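You operate a simulated robot arm through the tools that you are given. There is no shell and no other tool.

You are at the controls of a simulated two-armed robot. One attempt, no reset.

Task
Pick up the yellow job card with one hand, pass it to the other hand and put it on the top of the tension stand. Set down upright: yellow job card.

It is judged by the outcome, as a careful person would: the job done as asked, and still so three seconds after it is handed in. It fails if anything else is knocked over, pushed out of place, dropped, spilled or broken.

Robot
Two 7-joint arms with two-finger parallel grippers on one trunk, on a base that moves. Base frame: it is fixed to the floor where the robot stands at the start and does not move with it; the origin is under the middle of the robot, x ahead of it, y to its left, z up; the surface under the hand at the start is at about z = 950. Lengths are in mm, angles in degrees, forces in N, time in s.
The left shoulder is at the start at [20, 113, 1322], the right one opposite. With the tool pointing down near the work surface each hand reaches from about 220 to 600 mm from the robot's upright axis, wherever it stands, measured 20 degrees to its own side. Places, roughly: top of the tension stand [1500, 2100, 1100]. Payload 1.57 kg a hand.
The tool frame of a hand sits at the grasp point between the pads (the TCP): z along the fingers, y along the line on which they close. The tips reach 30 mm beyond it. The gripper opens to 80 mm. The fingers are 17 mm wide and 12 mm thick; the gripper's body (40 by 82 mm) begins 80 mm behind the TCP.
Orientation is that of the tool frame in the base frame, as a unit quaternion [x, y, z, w]. With the fingers straight down and closing along the base's y, the tool's x points along the base's -x, its y along +y and its z along -z.

Tools
- The arms move only by the tool drive_tool. It takes "left_series", "right_series" or both (then of equal length, played together; a hand with none holds still); each is a list of rows, each an object of numbers (a shift or turn left out is 0, a gripper value left out holds the last): "hand": the finger opening in mm, from 0 to 80; "x", "y", "z": the shift along the tool's x, y, z in units of 100 mm (1.0 is 100 mm); "ax", "ay", "az": the turn, a rotation vector about the tool's x, y, z in units of 60 degrees (1.0 is 60 degrees). In form: [{"hand": .., "x": .., "y": .., "z": .., "ax": .., "ay": .., "az": ..}, ...]. A call has 1 to 20 rows; each row is the pose to reach, as a shift and turn from the pose commanded when the call began, along the tool's axes at that moment. A call with a number of a shift or a turn outside -1 to 1 is refused whole. A row lasts 0.2 s, in which the tool goes at most 50 mm and 8.6 degrees; a call with a longer step from one row to the next is refused whole, and so is a gripper value outside its range. A pose out of reach is approached as far as the arm can. The call stops where the force on the tool passes 40 N (or 10 N more than at its start, if that is more) or the arm is blocked; 0.2 s more then pass. Each finger travels about 45 mm/s and halts on what it meets, pressing with about 43 N; the grip force reading is that of the motor and also rises with nothing between the fingers. The clock runs only during rows and for 0.2 s after the last one: add rows that repeat a pose to give the fingers time. The reply holds the time, the measured pose of the TCP, the force on the tool along the base axes, the opening and the grip force, in the units named above and with some noise, with the torque about the TCP (base axes, N m) and any sound that the robot's microphone picked up.
- Cameras (640 x 400 px; columns grow to the right, rows downward): "scene" is now at [97.8, 10.3, 1448.7]; the picture's right is [0.13, -0.99, 0.00], its down [-0.57, -0.08, -0.82] and it looks along [0.81, 0.11, -0.57] (base axes); focal length 277 px, centre (320, 200). "left" rides on the left gripper at [72, 7, -122] in its tool frame; the picture's right is [-0.09, 1.00, 0.00], its down [-0.84, -0.08, -0.54] and it looks along [-0.54, -0.05, 0.84] (tool axes); focal length 238 px, centre (320, 200). "right" rides on the right gripper at [72, -7, -122] in its tool frame; the picture's right is [0.09, 1.00, 0.00], its down [-0.84, 0.08, -0.54] and it looks along [-0.54, 0.05, 0.84] (tool axes); focal length 238 px, centre (320, 200). There is no depth. A picture from a camera that has moved, and an enlarged one, comes with that camera's place and axes in the base frame and with its lens.
- grab_frame(camera): a new picture of that camera. No time passes.
- slide_trunk(by): moves the trunk up (or, below 0, down) by that many mm; the arms and the scene camera ride with it, the base frame stays. It gives what a move gives, with no picture.
- base_move(legs): drives the robot by 1 to 6 legs, each [ahead, left, turn to the left] in mm, mm and degrees, along the robot's own axes; the way and the turn of a leg run together, so that a leg with both is an arc; at most 1500 mm and 180 degrees a leg. The arms and the cameras ride along, it lands a little off, and it stops where it bumps. It gives what a move gives.
- turn_head(pan, tilt): turns the head with the scene camera to pan (to the left, within 80 degrees either way) and tilt (down, from -29 to 69), counted from straight ahead of the robot. It gives what a move gives.
- inspect(camera, box): a new picture of the part [left, top, right, bottom] of that camera's present view, enlarged. No time passes.
- hand_in(): hands the job in; it is judged then, once.

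Nothing tells you exact positions but the pictures and the camera data. Unless the task says otherwise, let go and move clear before handing in.

The tools are called after ">>>" by a JSON object that holds its "method" and its "body". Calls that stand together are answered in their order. drive_tool: Moves the arms, as the interface text tells. Its arguments: {"type":"object","properties":{"left_series":{"type":"array"},"right_series":{"type":"array"}},"required":[]} The other tools are called the same way: slide_trunk (by) moves the trunk up or down; base_move (legs) drives the base; turn_head (pan, tilt) turns the head that bears the scene camera; grab_frame (camera) takes a picture; inspect (camera, box) takes an enlarged picture of a part of a camera's view; hand_in () hands the job in.

At the start:

```text
t: 0.0
left_ee_pos: [466.2, 193.2, 1209.1]
left_tcp_rot: [0.0, 1.0, 0.001, -0.001]
left_ft_force: [-0.8, -0.6, -0.2]
left_moment: [-0.04, 0.01, 0.01]
left_grip_width: 80.1
left_finger_force: 0.1
right_ee_pos: [415.6, -140.9, 1221.9]
right_tcp_rot: [0.0, 1.0, 0.0, 0.0]
right_ft_force: [-0.3, 0.3, 0.4]
right_moment: [0.02, 0.01, -0.02]
right_grip_width: 79.9
right_finger_force: 0.0
trunk travel left (down, up): [-375.0, 195.0]
robot x, y, heading: [1.1, -0.3, -0.1]
head pan, tilt (commanded): [7.6, 34.8]
```

scene: 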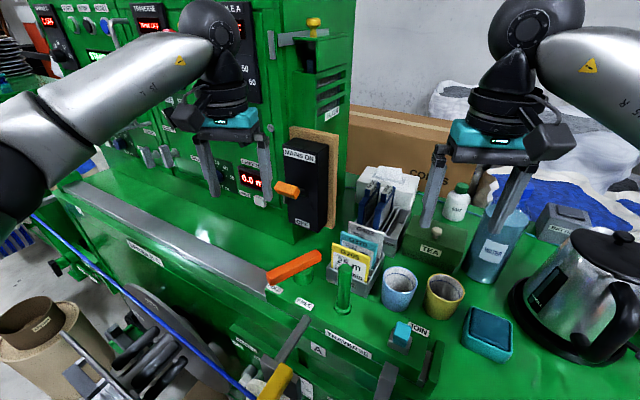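
right: 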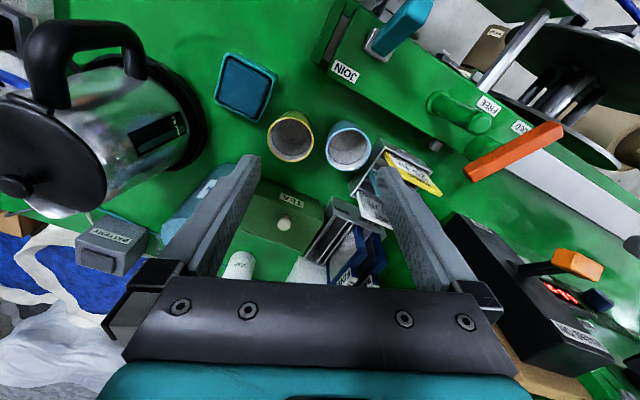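
left: 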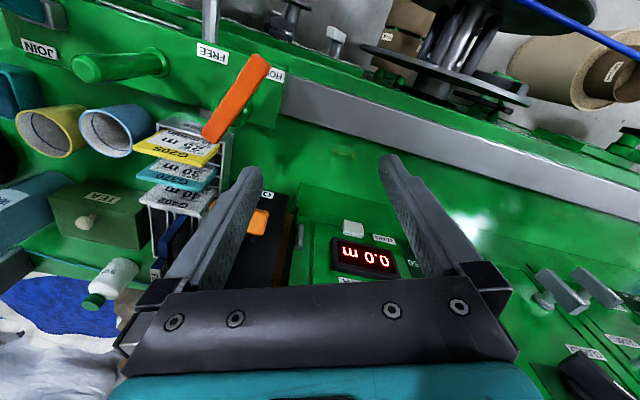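

I see a green machine with a card rack holding a yellow card in front (about the middle of the scene picture), teal and white cards behind it, cups, a kettle. I'll look closer at the card rack first.

>>> {"method": "inspect", "body": {"camera": "scene", "box": [260, 160, 480, 330]}}

>>> {"method": "inspect", "body": {"camera": "left", "box": [60, 80, 300, 260]}}

>>> {"method": "inspect", "body": {"camera": "right", "box": [280, 100, 500, 300]}}

```text
2.35 times, centred on (370, 245) of scene
camera zoom: at [97.8, 10.3, 1448.7], right [0.13, -0.99, 0.0], down [-0.57, -0.08, -0.82], along [0.81, 0.11, -0.57], focal length 651 px, centre (202, 94)
```

zoom: 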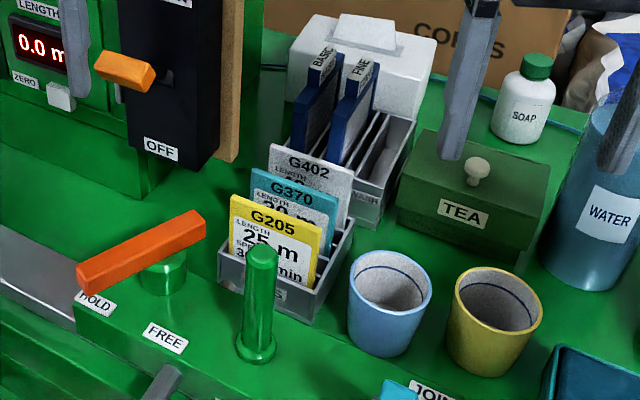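

```text
2.22 times, centred on (180, 170) of left
camera zoom: at [393.2, 200.8, 1333.6], right [0.09, 1.0, 0.0], down [0.84, -0.08, 0.54], along [0.54, -0.05, -0.84], focal length 530 px, centre (631, 267)
```

zoom: 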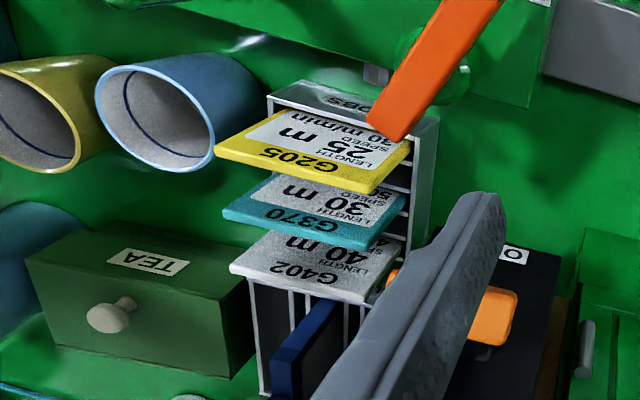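

```text
2.00 times, centred on (390, 200) of right
camera zoom: at [344.3, -146.5, 1343.9], right [-0.09, 1.0, 0.0], down [0.84, 0.08, 0.54], along [0.54, 0.05, -0.84], focal length 477 px, centre (180, 200)
```

zoom: 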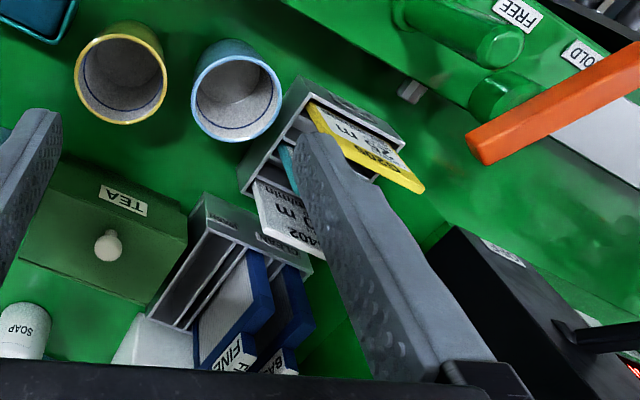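

The yellow card stands in a rack at roughly [488, 5, 1060] (top edge), its width turned about 20° from base y, with about 40 mm pitch to the teal card behind. Now I'll look toward the tension stand.

>>> {"method": "turn_head", "body": {"pan": 56, "tilt": 10}}

>>> {"method": "grab_frame", "body": {"camera": "scene"}}

```text
t: 1.2
left_ee_pos: [466.0, 194.8, 1210.9]
left_tcp_rot: [0.0, 1.0, 0.0, 0.0]
left_ft_force: [0.0, 0.4, -1.4]
left_moment: [0.02, 0.0, 0.0]
left_grip_width: 80.0
left_finger_force: 0.1
right_ee_pos: [415.3, -141.0, 1222.9]
right_tcp_rot: [0.0, 1.0, 0.001, 0.001]
right_ft_force: [0.8, -0.3, -0.1]
right_moment: [0.01, -0.03, 0.02]
right_grip_width: 80.0
right_finger_force: 0.1
trunk travel left (down, up): [-375.0, 195.0]
robot x, y, heading: [0.4, 1.3, -0.1]
head pan, tilt (commanded): [56.0, 10.0]
```

```text
taken
camera scene: at [62.5, 75.7, 1488.5], right [0.83, -0.56, 0.0], down [-0.1, -0.14, -0.98], along [0.55, 0.82, -0.17], focal length 277 px, centre (320, 200)
```

scene: 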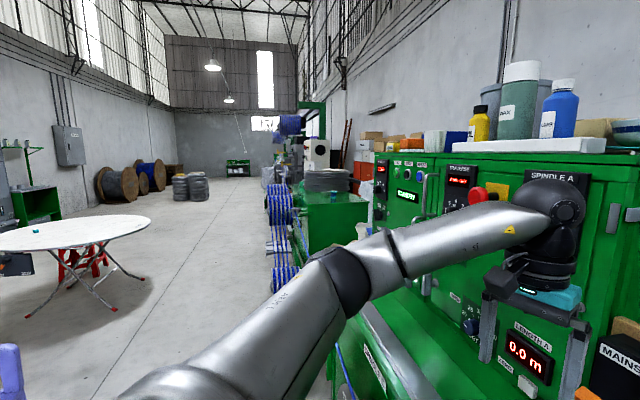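

>>> {"method": "inspect", "body": {"camera": "scene", "box": [240, 90, 400, 300]}}

>>> {"method": "inspect", "body": {"camera": "scene", "box": [280, 140, 380, 220]}}

```text
1.90 times, centred on (320, 195) of scene
camera zoom: at [62.5, 75.7, 1488.5], right [0.83, -0.56, 0.0], down [-0.1, -0.14, -0.98], along [0.55, 0.82, -0.17], focal length 527 px, centre (320, 210)
```

zoom: 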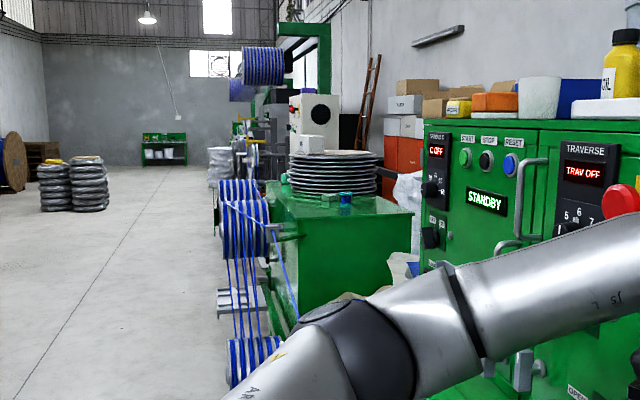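

```text
5.00 times, centred on (330, 180) of scene
camera zoom: at [62.5, 75.7, 1488.5], right [0.83, -0.56, 0.0], down [-0.1, -0.14, -0.98], along [0.55, 0.82, -0.17], focal length 1383 px, centre (270, 300)
```

zoom: 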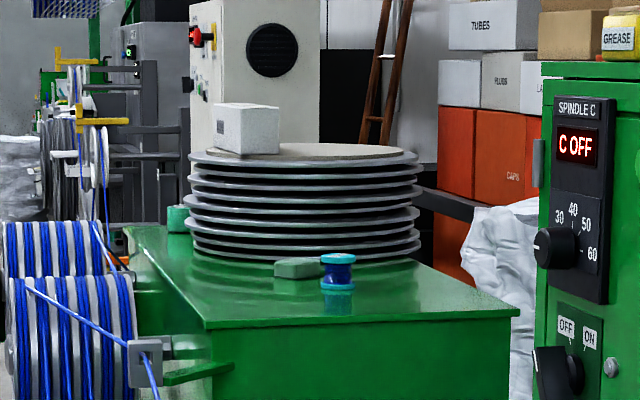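

The green box with stacked plates, a small blue spool and a grey-green block on it is the tension stand; cable spools hang at its aisle side. I'll look around the floor and the path before planning.

>>> {"method": "turn_head", "body": {"pan": 50, "tilt": 45}}

>>> {"method": "grab_frame", "body": {"camera": "scene"}}

>>> {"method": "turn_head", "body": {"pan": 80, "tilt": 30}}

>>> {"method": "grab_frame", "body": {"camera": "scene"}}

>>> {"method": "turn_head", "body": {"pan": 5, "tilt": 65}}

>>> {"method": "grab_frame", "body": {"camera": "scene"}}

```text
t: 2.2
left_ee_pos: [464.8, 193.2, 1210.6]
left_tcp_rot: [-0.001, 1.0, 0.0, 0.0]
left_ft_force: [-0.9, 0.1, -0.7]
left_moment: [0.03, 0.03, 0.03]
left_grip_width: 79.9
left_finger_force: 0.0
right_ee_pos: [415.5, -141.7, 1222.1]
right_tcp_rot: [0.0, 1.0, 0.0, -0.001]
right_ft_force: [0.8, -0.7, -0.2]
right_moment: [0.01, 0.01, 0.01]
right_grip_width: 80.2
right_finger_force: 0.1
trunk travel left (down, up): [-375.0, 195.0]
robot x, y, heading: [-0.9, -1.0, -0.1]
head pan, tilt (commanded): [50.0, 45.0]
```

```text
taken
camera scene: at [62.7, 60.9, 1433.6], right [0.77, -0.64, 0.0], down [-0.45, -0.54, -0.71], along [0.45, 0.54, -0.71], focal length 277 px, centre (320, 200)
```

scene: 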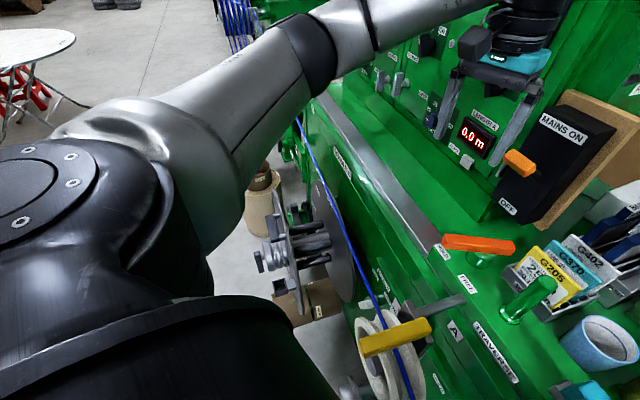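

```text
t: 3.1
left_ee_pos: [465.5, 194.7, 1211.0]
left_tcp_rot: [0.0, 1.0, -0.001, 0.0]
left_ft_force: [-0.9, 0.1, 0.1]
left_moment: [-0.01, -0.07, -0.07]
left_grip_width: 80.1
left_finger_force: 0.0
right_ee_pos: [415.7, -139.9, 1222.8]
right_tcp_rot: [0.0, 1.0, 0.001, 0.0]
right_ft_force: [-1.0, -0.1, 0.1]
right_moment: [0.01, 0.02, -0.03]
right_grip_width: 80.1
right_finger_force: 0.0
trunk travel left (down, up): [-375.0, 195.0]
robot x, y, heading: [4.6, -0.1, 0.0]
head pan, tilt (commanded): [80.0, 30.0]
```

```text
taken
camera scene: at [26.2, 87.7, 1456.1], right [0.98, -0.17, 0.0], down [-0.09, -0.49, -0.87], along [0.15, 0.85, -0.5], focal length 277 px, centre (320, 200)
```

scene: 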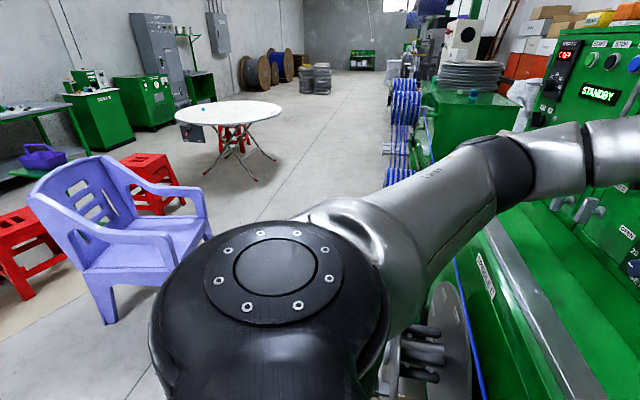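

```text
t: 4.6
left_ee_pos: [465.2, 193.6, 1211.6]
left_tcp_rot: [0.0, 1.0, 0.001, 0.0]
left_ft_force: [0.6, -0.1, 0.5]
left_moment: [0.0, 0.02, 0.0]
left_grip_width: 80.0
left_finger_force: 0.0
right_ee_pos: [416.1, -140.3, 1222.5]
right_tcp_rot: [0.001, 1.0, 0.001, 0.0]
right_ft_force: [-0.5, 0.1, -1.0]
right_moment: [-0.01, -0.02, 0.02]
right_grip_width: 79.8
right_finger_force: 0.1
trunk travel left (down, up): [-375.0, 195.0]
robot x, y, heading: [1.1, -1.0, -0.3]
head pan, tilt (commanded): [5.0, 65.0]
```

```text
taken
camera scene: at [70.9, 4.0, 1408.5], right [0.09, -1.0, 0.0], down [-0.9, -0.08, -0.42], along [0.42, 0.04, -0.91], focal length 277 px, centre (320, 200)
```

scene: 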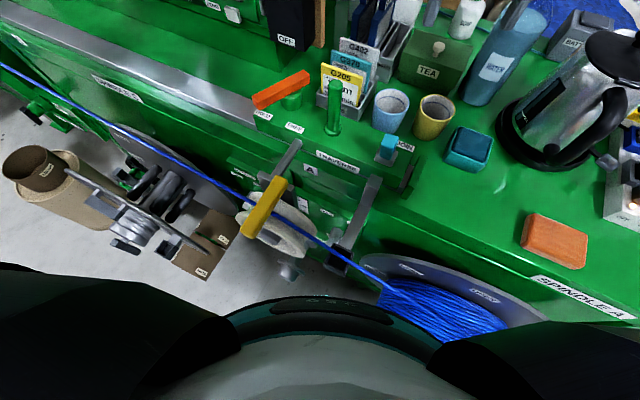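

The robot has to back away from the bench before going along it to the stand; the path looks open between the purple chair and the bench. First the card: I'll look straight at it and zoom in from all three cameras to measure it.

>>> {"method": "turn_head", "body": {"pan": 0, "tilt": 42}}

>>> {"method": "inspect", "body": {"camera": "scene", "box": [270, 130, 390, 205]}}

>>> {"method": "inspect", "body": {"camera": "left", "box": [130, 105, 250, 180]}}

>>> {"method": "inspect", "body": {"camera": "right", "box": [340, 130, 460, 205]}}

```text
t: 5.5
left_ee_pos: [466.1, 193.3, 1210.5]
left_tcp_rot: [0.0, 1.0, 0.0, 0.0]
left_ft_force: [0.4, 0.3, -0.7]
left_moment: [-0.05, 0.01, -0.03]
left_grip_width: 80.0
left_finger_force: 0.1
right_ee_pos: [416.8, -140.0, 1222.3]
right_tcp_rot: [0.0, 1.0, 0.0, 0.001]
right_ft_force: [0.2, -0.2, 0.4]
right_moment: [0.0, 0.01, -0.01]
right_grip_width: 79.9
right_finger_force: 0.0
trunk travel left (down, up): [-375.0, 195.0]
robot x, y, heading: [-0.5, 0.0, 0.0]
head pan, tilt (commanded): [0.0, 42.0]
```

```text
5.33 times, centred on (330, 168) of scene
camera zoom: at [94.0, -1.4, 1437.8], right [0.0, -1.0, 0.0], down [-0.67, 0.0, -0.74], along [0.74, 0.0, -0.67], focal length 1475 px, centre (267, 373)
```

zoom: 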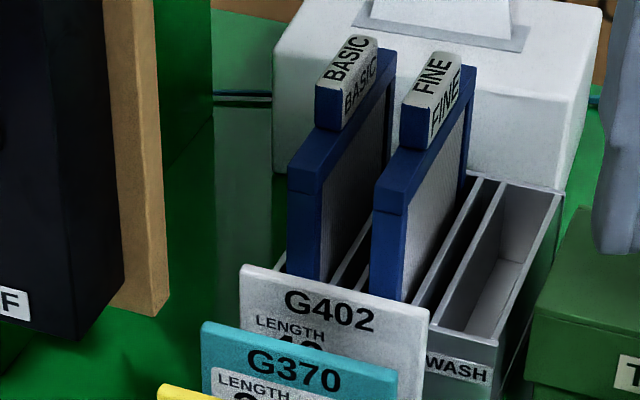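

```text
5.33 times, centred on (190, 142) of left
camera zoom: at [393.3, 200.9, 1333.6], right [0.09, 1.0, 0.0], down [0.84, -0.08, 0.54], along [0.54, -0.05, -0.84], focal length 1271 px, centre (1013, 507)
```

zoom: 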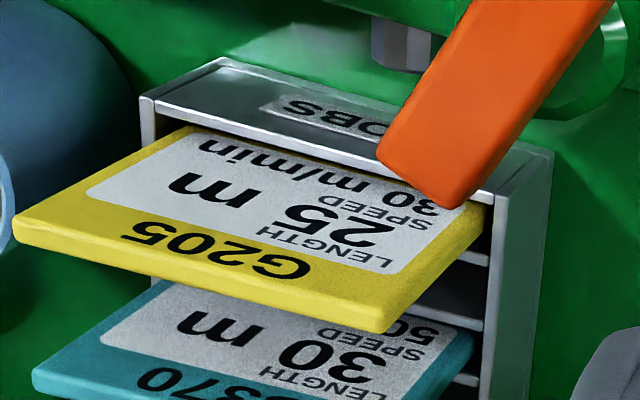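

```text
5.33 times, centred on (400, 168) of right
camera zoom: at [344.3, -146.5, 1343.9], right [-0.09, 1.0, 0.0], down [0.84, 0.08, 0.54], along [0.54, 0.05, -0.84], focal length 1271 px, centre (-107, 373)
```

zoom: 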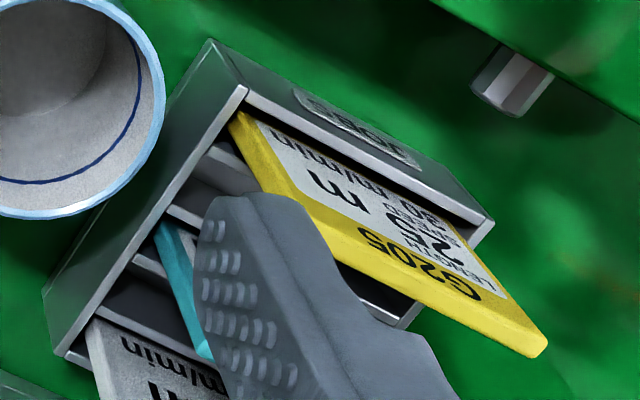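

The card stands vertical in its rack: top edge centre about [490, 5, 1062], 79 mm wide, about 6 mm thick, width direction turned about 21.5° from base y. I'll turn the right hand so it closes across the card's thickness and bring it near, staying high, while drawing the left hand back a bit.

>>> {"method": "drive_tool", "body": {"right_series": [{"x": -0.05, "y": 0.1, "az": -0.14, "hand": 80}, {"x": -0.1, "y": 0.2, "az": -0.28}, {"x": -0.15, "y": 0.3, "az": -0.42}, {"x": -0.2, "y": 0.4, "az": -0.56}, {"x": -0.25, "y": 0.5, "az": -0.7}, {"x": -0.3, "y": 0.6, "az": -0.84}, {"x": -0.35, "y": 0.7, "az": -0.98}], "left_series": [{"x": 0.1, "y": 0.05}, {"x": 0.2, "y": 0.1}, {"x": 0.3, "y": 0.15}, {"x": 0.4, "y": 0.2}, {"x": 0.5, "y": 0.25}, {"x": 0.6, "y": 0.3}, {"x": 0.7, "y": 0.35}]}}

>>> {"method": "grab_frame", "body": {"camera": "right"}}

>>> {"method": "grab_frame", "body": {"camera": "scene"}}

```text
t: 7.1
left_ee_pos: [394.8, 228.9, 1211.6]
left_tcp_rot: [0.0, 1.0, -0.001, 0.0]
left_ft_force: [-1.0, -0.3, 0.2]
left_moment: [-0.04, 0.0, 0.01]
left_grip_width: 80.1
left_finger_force: 0.1
right_ee_pos: [446.6, -80.8, 1223.1]
right_tcp_rot: [-0.427, 0.904, 0.0, 0.001]
right_ft_force: [0.9, 0.3, -0.6]
right_moment: [-0.01, 0.0, 0.01]
right_grip_width: 80.1
right_finger_force: 0.1
right hand out of reach, approached as far as the arm can: row 7
trunk travel left (down, up): [-375.0, 195.0]
robot x, y, heading: [2.7, -1.8, -0.2]
head pan, tilt (commanded): [0.0, 42.0]
```

```text
taken
camera right: at [405.9, -139.2, 1344.3], right [-0.83, 0.56, 0.0], down [0.47, 0.69, 0.54], along [0.31, 0.45, -0.84], focal length 238 px, centre (320, 200)
```

right: 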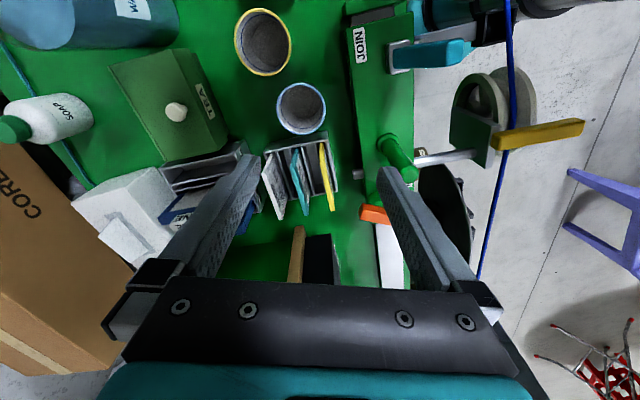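

```text
taken
camera scene: at [93.7, -1.4, 1437.9], right [0.0, -1.0, 0.0], down [-0.67, 0.0, -0.74], along [0.74, 0.0, -0.67], focal length 277 px, centre (320, 200)
```

scene: 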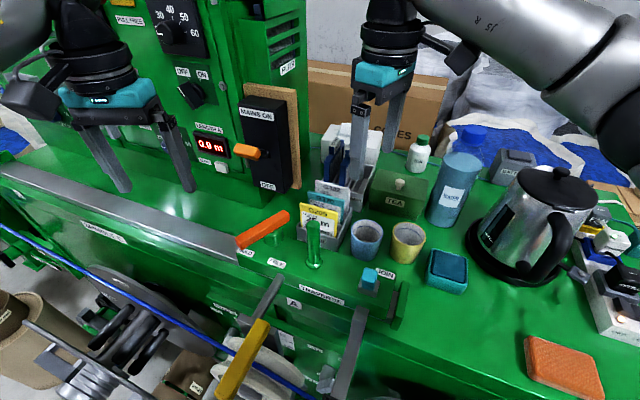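

The right hand stops turning at about 51°, short of the 68.5° needed. I'll test how far the left hand turns the same way, staying where it is in free air.

>>> {"method": "drive_tool", "body": {"left_series": [{"az": -0.14}, {"az": -0.28}, {"az": -0.42}, {"az": -0.56}, {"az": -0.7}, {"az": -0.84}, {"az": -0.98}]}}

>>> {"method": "grab_frame", "body": {"camera": "scene"}}

```text
t: 8.7
left_ee_pos: [396.2, 229.2, 1211.5]
left_tcp_rot: [-0.493, 0.87, -0.001, -0.001]
left_ft_force: [-0.8, -0.9, 0.2]
left_moment: [0.0, -0.03, 0.0]
left_grip_width: 80.0
left_finger_force: 0.1
right_ee_pos: [446.1, -80.7, 1223.4]
right_tcp_rot: [-0.425, 0.905, 0.0, 0.0]
right_ft_force: [0.6, -1.1, 0.9]
right_moment: [0.02, 0.0, 0.02]
right_grip_width: 80.2
right_finger_force: 0.0
trunk travel left (down, up): [-375.0, 195.0]
robot x, y, heading: [-1.1, 1.3, -0.1]
head pan, tilt (commanded): [0.0, 42.0]
```

```text
taken
camera scene: at [94.0, -1.4, 1437.9], right [0.0, -1.0, 0.0], down [-0.67, 0.0, -0.74], along [0.74, 0.0, -0.67], focal length 277 px, centre (320, 200)
```

scene: 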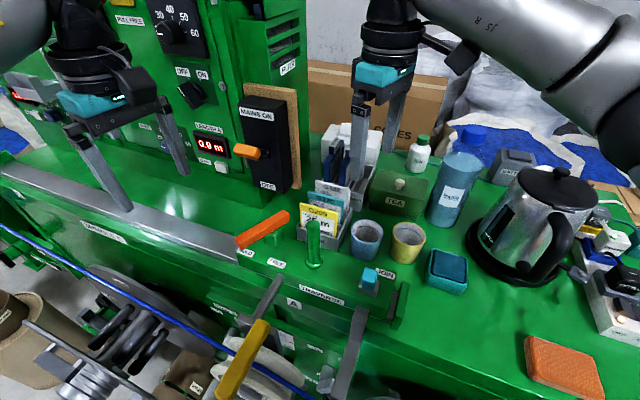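

>>> {"method": "drive_tool", "body": {"left_series": [{"az": -0.14}, {"az": -0.28}, {"az": -0.42}, {"az": -0.56}, {"az": -0.7}, {"az": -0.84}, {"az": -0.98}]}}

>>> {"method": "grab_frame", "body": {"camera": "left"}}

```text
t: 10.3
left_ee_pos: [395.0, 230.0, 1210.7]
left_tcp_rot: [0.856, -0.518, 0.0, 0.0]
left_ft_force: [-0.5, 0.6, 0.5]
left_moment: [0.01, 0.01, -0.02]
left_grip_width: 80.2
left_finger_force: 0.1
right_ee_pos: [445.7, -80.6, 1222.2]
right_tcp_rot: [-0.427, 0.904, 0.001, 0.0]
right_ft_force: [-0.2, 0.8, -0.1]
right_moment: [0.02, 0.02, 0.04]
right_grip_width: 80.0
right_finger_force: 0.1
trunk travel left (down, up): [-375.0, 195.0]
robot x, y, heading: [2.1, 1.5, -0.0]
head pan, tilt (commanded): [0.0, 42.0]
```

```text
taken
camera left: at [422.9, 162.7, 1333.6], right [-0.92, -0.38, 0.0], down [-0.32, 0.78, 0.54], along [-0.21, 0.5, -0.84], focal length 238 px, centre (320, 200)
```

left: 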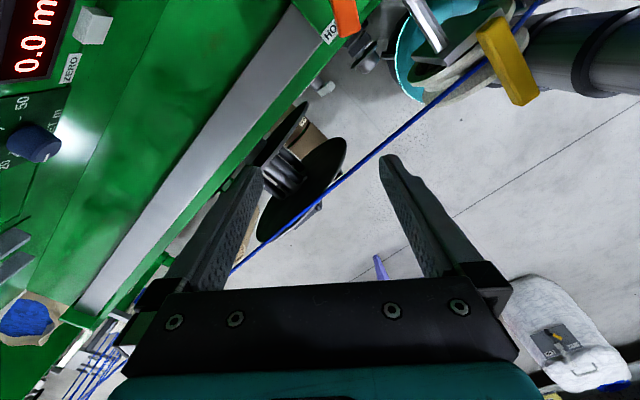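

The left hand turns freely inward past 117°, so by mirror the right hand should turn inward to about -111.5°, which also lines it up with the card. I'll turn the right hand that way at its present height, and set the left hand near +69°.

>>> {"method": "drive_tool", "body": {"right_series": [{"az": 0.14}, {"az": 0.28}, {"az": 0.42}, {"az": 0.56}, {"az": 0.7}, {"az": 0.84}, {"az": 0.98}], "left_series": [{"az": 0.14}, {"az": 0.28}, {"az": 0.42}, {"az": 0.56}, {"az": 0.7}, {"az": 0.82}, {"az": 0.82}]}}

>>> {"method": "drive_tool", "body": {"right_series": [{"az": 0.14}, {"az": 0.28}, {"az": 0.42}, {"az": 0.56}, {"az": 0.7}, {"az": 0.84}, {"az": 0.98}]}}

```text
t: 11.9
left_ee_pos: [396.0, 230.0, 1209.9]
left_tcp_rot: [-0.561, 0.827, -0.001, 0.0]
left_ft_force: [0.4, -1.0, -0.4]
left_moment: [0.01, 0.0, -0.01]
left_grip_width: 80.0
left_finger_force: 0.0
right_ee_pos: [446.4, -81.1, 1222.3]
right_tcp_rot: [0.074, 0.997, 0.001, 0.001]
right_ft_force: [-0.6, -0.9, -0.7]
right_moment: [-0.01, -0.02, 0.01]
right_grip_width: 80.1
right_finger_force: 0.0
trunk travel left (down, up): [-375.0, 195.0]
robot x, y, heading: [3.2, 1.1, -0.2]
head pan, tilt (commanded): [0.0, 42.0]
```

```text
t: 13.5
left_ee_pos: [395.6, 229.3, 1211.4]
left_tcp_rot: [-0.562, 0.827, 0.0, -0.001]
left_ft_force: [-0.2, 0.4, 0.0]
left_moment: [0.0, -0.01, -0.03]
left_grip_width: 80.0
left_finger_force: 0.1
right_ee_pos: [446.7, -80.3, 1222.3]
right_tcp_rot: [0.554, 0.832, 0.0, 0.0]
right_ft_force: [-0.1, 0.0, 0.2]
right_moment: [0.0, 0.05, -0.04]
right_grip_width: 80.2
right_finger_force: 0.0
trunk travel left (down, up): [-375.0, 195.0]
robot x, y, heading: [1.7, -1.1, -0.1]
head pan, tilt (commanded): [0.0, 42.0]
```

>>> {"method": "drive_tool", "body": {"right_series": [{"az": 0.14}, {"az": 0.28}, {"az": 0.42}, {"az": 0.56}, {"az": 0.7}, {"az": 0.737}]}}

>>> {"method": "drive_tool", "body": {"right_series": [{"ay": 0.13}, {"ay": 0.26}, {"ay": 0.39}, {"ay": 0.52}, {"ay": 0.65}, {"ay": 0.75}]}}

>>> {"method": "grab_frame", "body": {"camera": "right"}}

>>> {"method": "grab_frame", "body": {"camera": "scene"}}

```text
t: 14.9
left_ee_pos: [396.7, 228.4, 1211.1]
left_tcp_rot: [-0.562, 0.827, 0.0, -0.001]
left_ft_force: [0.0, -0.5, 0.3]
left_moment: [0.01, -0.03, 0.0]
left_grip_width: 79.7
left_finger_force: 0.0
right_ee_pos: [447.2, -80.4, 1222.7]
right_tcp_rot: [0.827, 0.562, 0.0, 0.0]
right_ft_force: [-0.1, 0.5, 0.5]
right_moment: [0.02, -0.03, 0.01]
right_grip_width: 80.1
right_finger_force: 0.1
trunk travel left (down, up): [-375.0, 195.0]
robot x, y, heading: [1.9, 0.3, 0.1]
head pan, tilt (commanded): [0.0, 42.0]
```

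```text
t: 16.3
left_ee_pos: [395.2, 230.0, 1210.5]
left_tcp_rot: [-0.562, 0.827, 0.0, 0.0]
left_ft_force: [-0.3, 0.2, 1.2]
left_moment: [0.01, -0.02, -0.01]
left_grip_width: 80.1
left_finger_force: 0.0
right_ee_pos: [445.2, -80.7, 1223.0]
right_tcp_rot: [0.763, 0.52, 0.317, -0.216]
right_ft_force: [0.2, 0.1, -0.1]
right_moment: [0.03, -0.02, -0.01]
right_grip_width: 80.1
right_finger_force: 0.1
trunk travel left (down, up): [-375.0, 195.0]
robot x, y, heading: [-4.1, 0.6, 0.2]
head pan, tilt (commanded): [0.0, 42.0]
```

```text
taken
camera right: at [426.4, -110.6, 1359.1], right [0.95, -0.3, 0.07], down [-0.28, -0.94, -0.21], along [0.13, 0.18, -0.98], focal length 238 px, centre (320, 200)
```

right: 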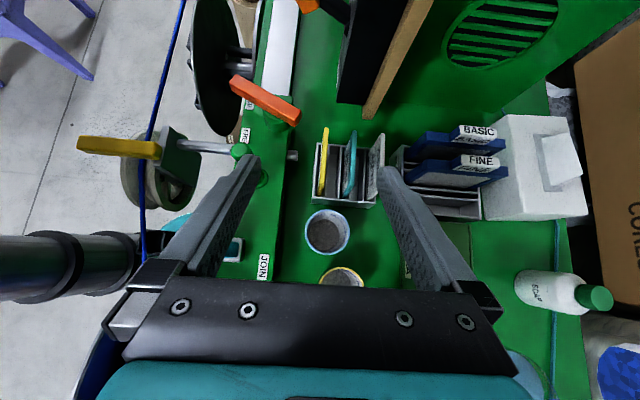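

```text
taken
camera scene: at [93.9, -1.6, 1437.9], right [0.0, -1.0, 0.0], down [-0.67, 0.0, -0.74], along [0.74, 0.0, -0.67], focal length 277 px, centre (320, 200)
```

scene: 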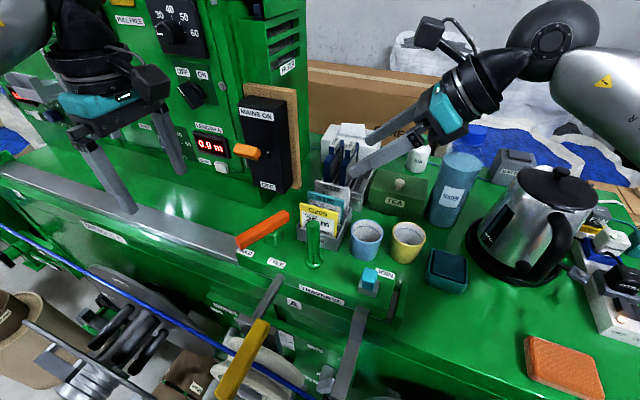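

The right hand is now turned and tilted 45°, and its camera sees the cards from above. I'll zoom in to measure the yellow card's plane precisely.

>>> {"method": "inspect", "body": {"camera": "right", "box": [290, 115, 410, 215]}}

>>> {"method": "inspect", "body": {"camera": "scene", "box": [270, 170, 390, 270]}}

```text
4.00 times, centred on (350, 165) of right
camera zoom: at [426.4, -110.6, 1359.1], right [0.95, -0.3, 0.07], down [-0.28, -0.94, -0.21], along [0.13, 0.18, -0.98], focal length 953 px, centre (200, 340)
```

zoom: 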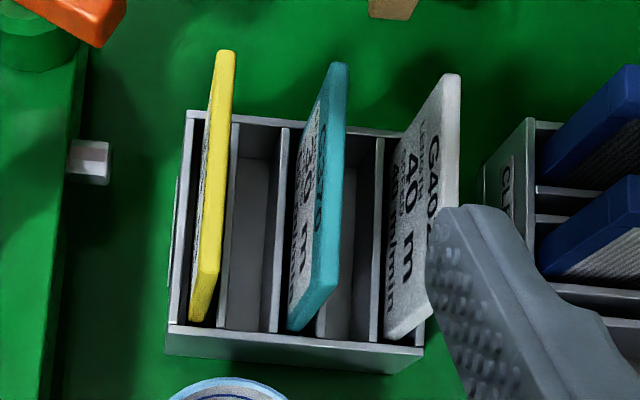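

```text
4.00 times, centred on (330, 220) of scene
camera zoom: at [93.9, -1.6, 1437.9], right [0.0, -1.0, 0.0], down [-0.67, 0.0, -0.74], along [0.74, 0.0, -0.67], focal length 1106 px, centre (280, 120)
```

zoom: 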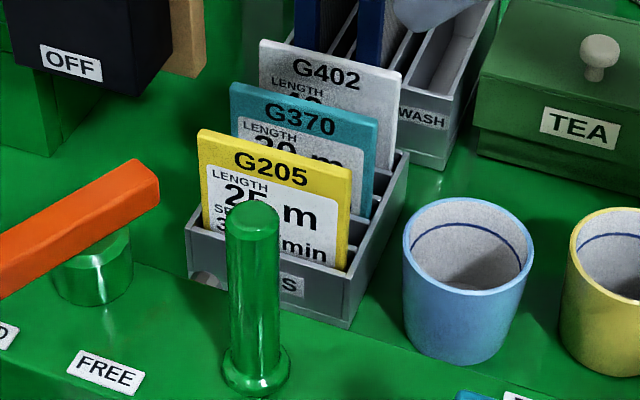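

The yellow card's mid-plane and edges agree across views: right edge near [474, -34], left near [504, 38], top z about 1060, with 35 mm clear to the teal card. I'll set the opening to 32 mm so the back finger fits between the cards, and move to a pre-grasp point on the 45° line.

>>> {"method": "drive_tool", "body": {"right_series": [{"x": -0.15, "y": 0.02, "z": 0.11, "hand": 32}, {"x": -0.31, "y": 0.04, "z": 0.23}, {"x": -0.47, "y": 0.06, "z": 0.35, "ax": -0.004, "az": 0.004}, {"x": -0.63, "y": 0.08, "z": 0.47, "ax": -0.008, "az": 0.008}, {"x": -0.779, "y": 0.093, "z": 0.579, "ax": -0.008, "az": 0.008}, {"x": -0.779, "y": 0.093, "z": 0.579, "ax": -0.008, "az": 0.008}]}}

>>> {"method": "grab_frame", "body": {"camera": "right"}}

>>> {"method": "inspect", "body": {"camera": "scene", "box": [270, 120, 470, 270]}}

```text
t: 17.7
left_ee_pos: [394.7, 229.4, 1211.5]
left_tcp_rot: [-0.562, 0.827, -0.001, -0.001]
left_ft_force: [0.4, -0.2, 0.1]
left_moment: [-0.02, 0.0, 0.01]
left_grip_width: 79.9
left_finger_force: 0.0
right_ee_pos: [449.5, -97.4, 1126.4]
right_tcp_rot: [0.766, 0.516, 0.317, -0.214]
right_ft_force: [-0.4, -0.5, -0.7]
right_moment: [0.01, 0.01, 0.02]
right_grip_width: 32.0
right_finger_force: 0.0
trunk travel left (down, up): [-375.0, 195.0]
robot x, y, heading: [2.9, -1.3, 0.3]
head pan, tilt (commanded): [0.0, 42.0]
```

```text
taken
camera right: at [429.7, -126.7, 1263.3], right [0.95, -0.31, 0.07], down [-0.3, -0.93, -0.21], along [0.13, 0.18, -0.98], focal length 238 px, centre (320, 200)
```

right: 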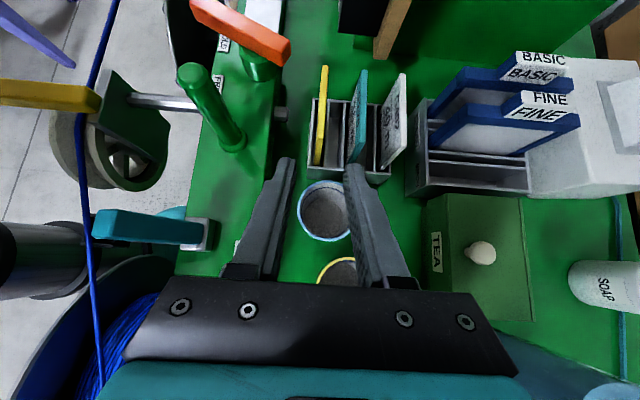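

```text
2.67 times, centred on (370, 195) of scene
camera zoom: at [94.0, -1.3, 1437.9], right [0.0, -1.0, 0.0], down [-0.67, 0.0, -0.74], along [0.74, 0.0, -0.67], focal length 738 px, centre (187, 213)
```

zoom: 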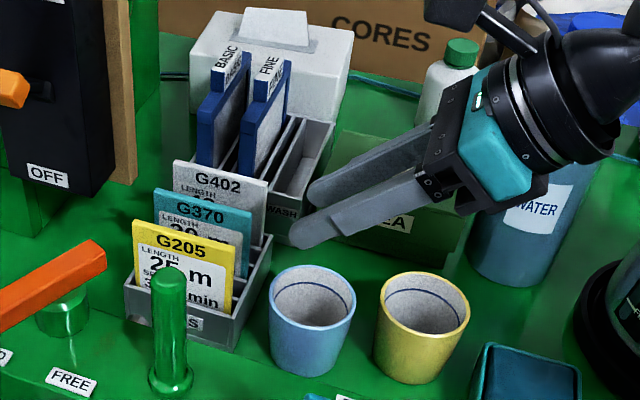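

Hand is on the approach line with clear space around it. I'll advance 70 mm along the fingers, then check the view before entering between the cards.

>>> {"method": "drive_tool", "body": {"right_series": [{"z": 0.18}, {"z": 0.36}, {"z": 0.54}, {"z": 0.7}]}}

>>> {"method": "inspect", "body": {"camera": "right", "box": [220, 50, 460, 200]}}

>>> {"method": "inspect", "body": {"camera": "scene", "box": [270, 150, 430, 270]}}

```text
t: 18.7
left_ee_pos: [395.0, 229.3, 1211.9]
left_tcp_rot: [-0.562, 0.827, -0.001, -0.001]
left_ft_force: [1.0, -0.1, -0.4]
left_moment: [-0.04, -0.01, 0.01]
left_grip_width: 80.1
left_finger_force: 0.0
right_ee_pos: [467.4, -51.0, 1077.3]
right_tcp_rot: [0.766, 0.516, 0.317, -0.214]
right_ft_force: [0.6, -0.3, -0.6]
right_moment: [0.0, -0.01, 0.03]
right_grip_width: 32.0
right_finger_force: 0.1
trunk travel left (down, up): [-375.0, 195.0]
robot x, y, heading: [-0.5, -2.2, -0.2]
head pan, tilt (commanded): [0.0, 42.0]
```

```text
2.67 times, centred on (340, 125) of right
camera zoom: at [448.2, -80.7, 1213.5], right [0.95, -0.31, 0.07], down [-0.29, -0.93, -0.21], along [0.13, 0.18, -0.98], focal length 636 px, centre (267, 400)
```

zoom: 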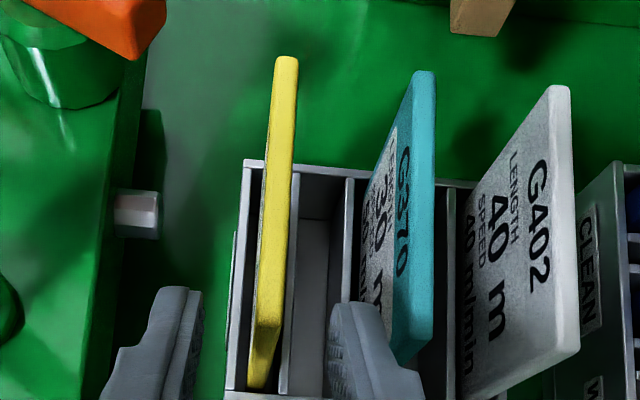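

```text
3.33 times, centred on (350, 210) of scene
camera zoom: at [94.1, -1.2, 1437.9], right [0.0, -1.0, 0.0], down [-0.67, 0.0, -0.74], along [0.74, 0.0, -0.67], focal length 922 px, centre (220, 167)
```

zoom: 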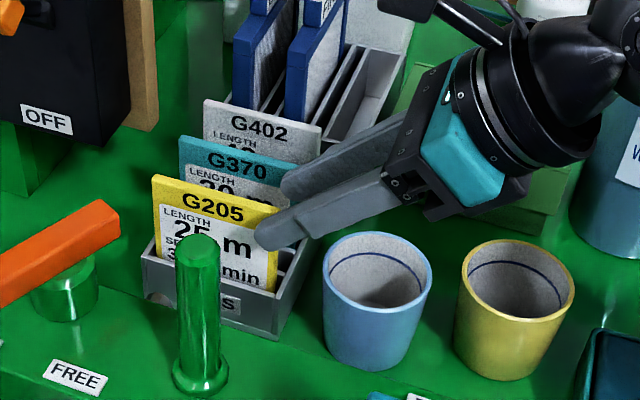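

The card sits midway between the fingers; the gap behind is about 30 mm, so I'll narrow the opening to 24 mm and go in the remaining 50 mm.

>>> {"method": "drive_tool", "body": {"right_series": [{"z": 0.0, "hand": 24}, {"z": 0.0}, {"z": 0.12}, {"z": 0.24}, {"z": 0.36}, {"z": 0.5}, {"z": 0.5}]}}

>>> {"method": "inspect", "body": {"camera": "right", "box": [220, 50, 460, 200]}}

>>> {"method": "inspect", "body": {"camera": "scene", "box": [270, 150, 430, 270]}}

>>> {"method": "grab_frame", "body": {"camera": "left"}}

```text
t: 20.3
left_ee_pos: [395.2, 228.1, 1211.9]
left_tcp_rot: [-0.562, 0.827, 0.0, 0.001]
left_ft_force: [0.0, -0.2, 0.3]
left_moment: [0.01, 0.04, 0.0]
left_grip_width: 79.7
left_finger_force: 0.0
right_ee_pos: [481.6, -18.5, 1040.4]
right_tcp_rot: [0.767, 0.516, 0.317, -0.214]
right_ft_force: [0.3, -0.1, -0.1]
right_moment: [0.03, 0.0, -0.01]
right_grip_width: 23.9
right_finger_force: 0.0
trunk travel left (down, up): [-375.0, 195.0]
robot x, y, heading: [-1.2, 1.2, -0.1]
head pan, tilt (commanded): [0.0, 42.0]
```

```text
2.67 times, centred on (340, 125) of right
camera zoom: at [461.7, -48.1, 1177.0], right [0.95, -0.31, 0.07], down [-0.29, -0.93, -0.21], along [0.13, 0.18, -0.98], focal length 636 px, centre (267, 400)
```

zoom: 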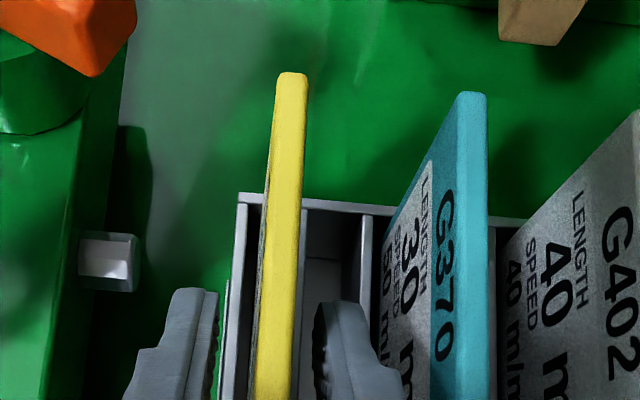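

```text
3.33 times, centred on (350, 210) of scene
camera zoom: at [93.9, -1.5, 1437.9], right [0.0, -1.0, 0.0], down [-0.67, 0.0, -0.74], along [0.74, 0.0, -0.67], focal length 922 px, centre (220, 167)
```

zoom: 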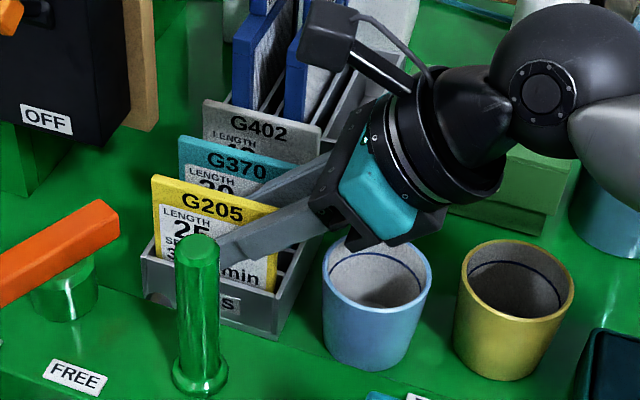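

```text
taken
camera left: at [362.2, 164.5, 1333.6], right [-0.89, 0.45, 0.0], down [0.38, 0.75, 0.54], along [0.24, 0.48, -0.84], focal length 238 px, centre (320, 200)
```

left: 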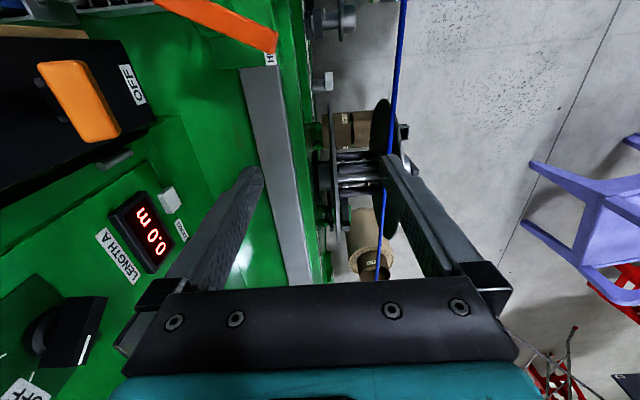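

The fingers straddle the yellow card evenly, clear of teal card, peg and lever. I'll close on the card.

>>> {"method": "drive_tool", "body": {"right_series": [{"hand": 0}, {"hand": 0}, {"hand": 0}, {"hand": 0}]}}

>>> {"method": "inspect", "body": {"camera": "scene", "box": [270, 150, 430, 270]}}

```text
t: 21.3
left_ee_pos: [395.3, 228.9, 1211.3]
left_tcp_rot: [-0.562, 0.827, 0.0, -0.001]
left_ft_force: [0.8, 0.5, 0.4]
left_moment: [0.01, -0.01, 0.0]
left_grip_width: 80.0
left_finger_force: 0.0
right_ee_pos: [480.2, -18.9, 1041.5]
right_tcp_rot: [0.767, 0.516, 0.317, -0.213]
right_ft_force: [0.0, -1.1, -0.7]
right_moment: [0.0, 0.0, 0.0]
right_grip_width: 6.0
right_finger_force: 25.5
trunk travel left (down, up): [-375.0, 195.0]
robot x, y, heading: [-0.7, -1.4, 0.1]
head pan, tilt (commanded): [0.0, 42.0]
```

```text
3.33 times, centred on (350, 210) of scene
camera zoom: at [94.0, -1.4, 1437.9], right [0.0, -1.0, 0.0], down [-0.67, 0.0, -0.74], along [0.74, 0.0, -0.67], focal length 922 px, centre (220, 167)
```

zoom: 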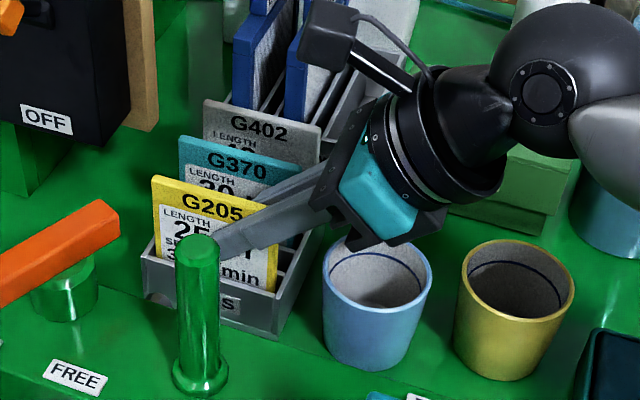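

Gripped at 6.0 mm with no side load. Lifting straight up, first 30 mm and then checking.

>>> {"method": "drive_tool", "body": {"right_series": [{"x": 0.035, "z": -0.035}, {"x": 0.07, "z": -0.07}, {"x": 0.106, "z": -0.106}, {"x": 0.141, "z": -0.141}, {"x": 0.177, "z": -0.177}, {"x": 0.212, "z": -0.212}]}}

>>> {"method": "inspect", "body": {"camera": "scene", "box": [270, 150, 430, 270]}}

```text
t: 22.7
left_ee_pos: [394.4, 228.8, 1210.3]
left_tcp_rot: [-0.562, 0.827, 0.0, -0.001]
left_ft_force: [0.4, 0.0, 0.4]
left_moment: [0.01, -0.01, 0.01]
left_grip_width: 80.0
left_finger_force: 0.0
right_ee_pos: [481.3, -18.0, 1071.1]
right_tcp_rot: [0.767, 0.516, 0.317, -0.214]
right_ft_force: [-0.5, -0.6, 0.1]
right_moment: [-0.02, -0.02, -0.01]
right_grip_width: 5.9
right_finger_force: 26.2
trunk travel left (down, up): [-375.0, 195.0]
robot x, y, heading: [-2.2, 0.0, -0.1]
head pan, tilt (commanded): [0.0, 42.0]
```

```text
3.33 times, centred on (350, 210) of scene
camera zoom: at [94.0, -1.4, 1437.9], right [0.0, -1.0, 0.0], down [-0.67, 0.0, -0.74], along [0.74, 0.0, -0.67], focal length 922 px, centre (220, 167)
```

zoom: 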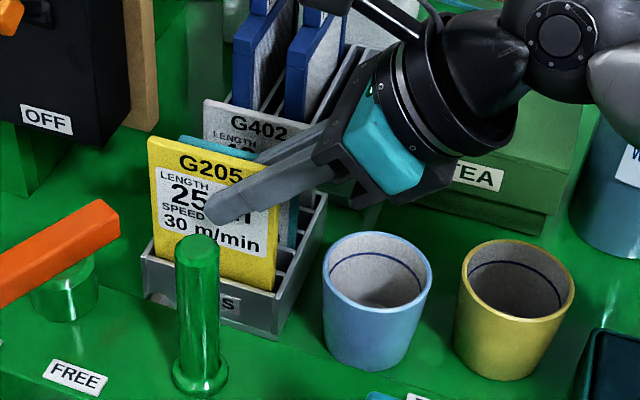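

Card slides out cleanly and the rack stays put. Continuing straight up 140 mm.

>>> {"method": "drive_tool", "body": {"right_series": [{"x": 0.1, "z": -0.1}, {"x": 0.2, "z": -0.2}, {"x": 0.3, "z": -0.3}, {"x": 0.4, "z": -0.4}, {"x": 0.5, "z": -0.5}, {"x": 0.6, "z": -0.6}, {"x": 0.7, "z": -0.7}, {"x": 0.8, "z": -0.8}, {"x": 0.9, "z": -0.9}, {"x": 0.99, "z": -0.99}]}}

>>> {"method": "grab_frame", "body": {"camera": "scene"}}

>>> {"method": "grab_frame", "body": {"camera": "left"}}

>>> {"method": "grab_frame", "body": {"camera": "right"}}

```text
t: 24.9
left_ee_pos: [395.6, 228.4, 1210.8]
left_tcp_rot: [-0.562, 0.827, 0.0, -0.001]
left_ft_force: [-0.2, -0.8, 0.4]
left_moment: [0.0, 0.0, 0.0]
left_grip_width: 80.2
left_finger_force: 0.0
right_ee_pos: [480.4, -20.0, 1212.4]
right_tcp_rot: [0.767, 0.515, 0.318, -0.213]
right_ft_force: [0.6, 0.9, -0.6]
right_moment: [-0.03, 0.04, -0.01]
right_grip_width: 6.4
right_finger_force: 26.5
trunk travel left (down, up): [-375.0, 195.0]
robot x, y, heading: [-1.0, 0.4, -0.1]
head pan, tilt (commanded): [0.0, 42.0]
```

```text
taken
camera scene: at [94.0, -1.3, 1437.9], right [0.0, -1.0, 0.0], down [-0.67, 0.0, -0.74], along [0.74, 0.0, -0.67], focal length 277 px, centre (320, 200)
```

scene: 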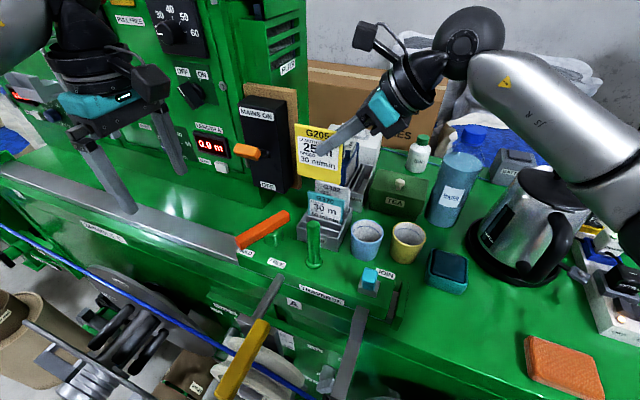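

```text
taken
camera left: at [362.2, 164.6, 1333.6], right [-0.89, 0.45, 0.0], down [0.38, 0.75, 0.54], along [0.24, 0.48, -0.84], focal length 238 px, centre (320, 200)
```

left: 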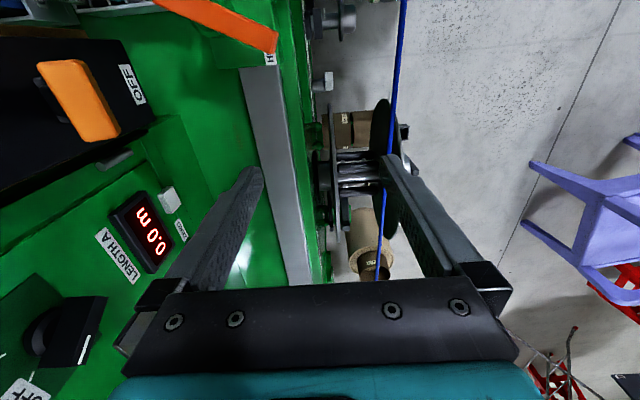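

```text
taken
camera right: at [461.5, -48.9, 1349.3], right [0.95, -0.31, 0.06], down [-0.3, -0.93, -0.21], along [0.13, 0.18, -0.98], focal length 238 px, centre (320, 200)
```

right: 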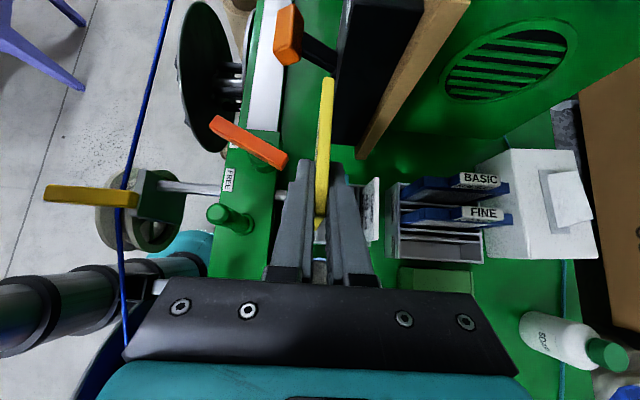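

The card is clear of the rack. I'll raise it a little more and bring it closer to the robot, above the peg, then look around behind before backing off.

>>> {"method": "drive_tool", "body": {"right_series": [{"x": 0.141, "z": -0.141}, {"x": 0.283, "z": -0.283}, {"x": 0.424, "z": -0.424}, {"x": 0.38, "y": -0.15, "z": -0.468}, {"x": 0.34, "y": -0.3, "z": -0.51}, {"x": 0.3, "y": -0.45, "z": -0.55}, {"x": 0.264, "y": -0.556, "z": -0.584}]}}

>>> {"method": "turn_head", "body": {"pan": 80, "tilt": 25}}

>>> {"method": "grab_frame", "body": {"camera": "scene"}}

>>> {"method": "turn_head", "body": {"pan": -80, "tilt": 25}}

>>> {"method": "grab_frame", "body": {"camera": "scene"}}

```text
t: 26.5
left_ee_pos: [394.0, 228.5, 1211.1]
left_tcp_rot: [-0.563, 0.827, 0.0, 0.0]
left_ft_force: [0.4, 0.1, -0.1]
left_moment: [0.04, -0.04, 0.03]
left_grip_width: 80.1
left_finger_force: 0.1
right_ee_pos: [419.2, -19.4, 1273.8]
right_tcp_rot: [0.766, 0.516, 0.317, -0.215]
right_ft_force: [0.4, 0.3, -0.5]
right_moment: [-0.01, -0.04, 0.02]
right_grip_width: 6.2
right_finger_force: 25.4
trunk travel left (down, up): [-375.0, 195.0]
robot x, y, heading: [-1.0, -0.7, 0.1]
head pan, tilt (commanded): [0.0, 42.0]
```

```text
t: 28.0
left_ee_pos: [396.1, 229.8, 1211.6]
left_tcp_rot: [-0.562, 0.827, 0.0, -0.001]
left_ft_force: [0.0, -0.3, 0.2]
left_moment: [0.01, -0.03, 0.0]
left_grip_width: 79.8
left_finger_force: 0.0
right_ee_pos: [422.2, -19.6, 1272.8]
right_tcp_rot: [0.767, 0.516, 0.317, -0.214]
right_ft_force: [0.6, -0.4, -0.7]
right_moment: [-0.05, -0.01, 0.01]
right_grip_width: 6.1
right_finger_force: 25.8
trunk travel left (down, up): [-375.0, 195.0]
robot x, y, heading: [-0.0, -0.2, 0.2]
head pan, tilt (commanded): [80.0, 25.0]
```

```text
taken
camera scene: at [26.5, 89.3, 1464.1], right [0.98, -0.17, 0.0], down [-0.07, -0.42, -0.91], along [0.16, 0.89, -0.42], focal length 277 px, centre (320, 200)
```

scene: 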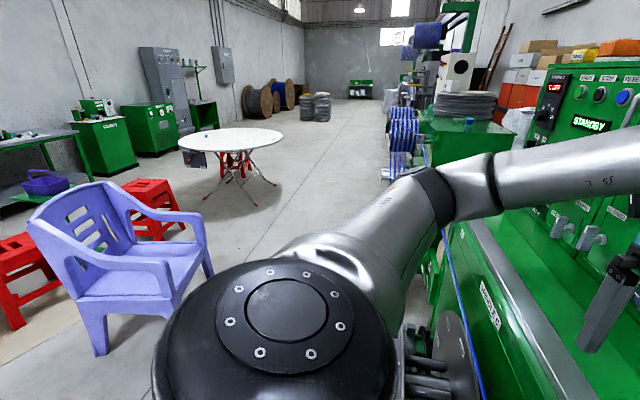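

```text
t: 30.4
left_ee_pos: [396.0, 229.6, 1210.1]
left_tcp_rot: [-0.562, 0.827, 0.0, -0.001]
left_ft_force: [-0.3, 0.7, 0.4]
left_moment: [-0.02, -0.01, 0.02]
left_grip_width: 80.0
left_finger_force: 0.0
right_ee_pos: [420.1, -18.9, 1271.8]
right_tcp_rot: [0.766, 0.516, 0.318, -0.214]
right_ft_force: [-0.3, -0.4, -0.6]
right_moment: [-0.01, 0.0, 0.01]
right_grip_width: 6.1
right_finger_force: 26.1
trunk travel left (down, up): [-375.0, 195.0]
robot x, y, heading: [-0.3, -0.8, 0.1]
head pan, tilt (commanded): [-80.0, 25.0]
```

```text
taken
camera scene: at [26.5, -92.1, 1464.1], right [-0.98, -0.17, 0.0], down [-0.07, 0.42, -0.91], along [0.16, -0.89, -0.42], focal length 277 px, centre (320, 200)
```

scene: 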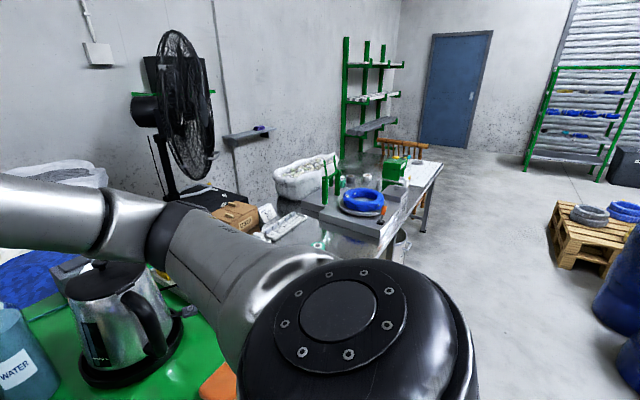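

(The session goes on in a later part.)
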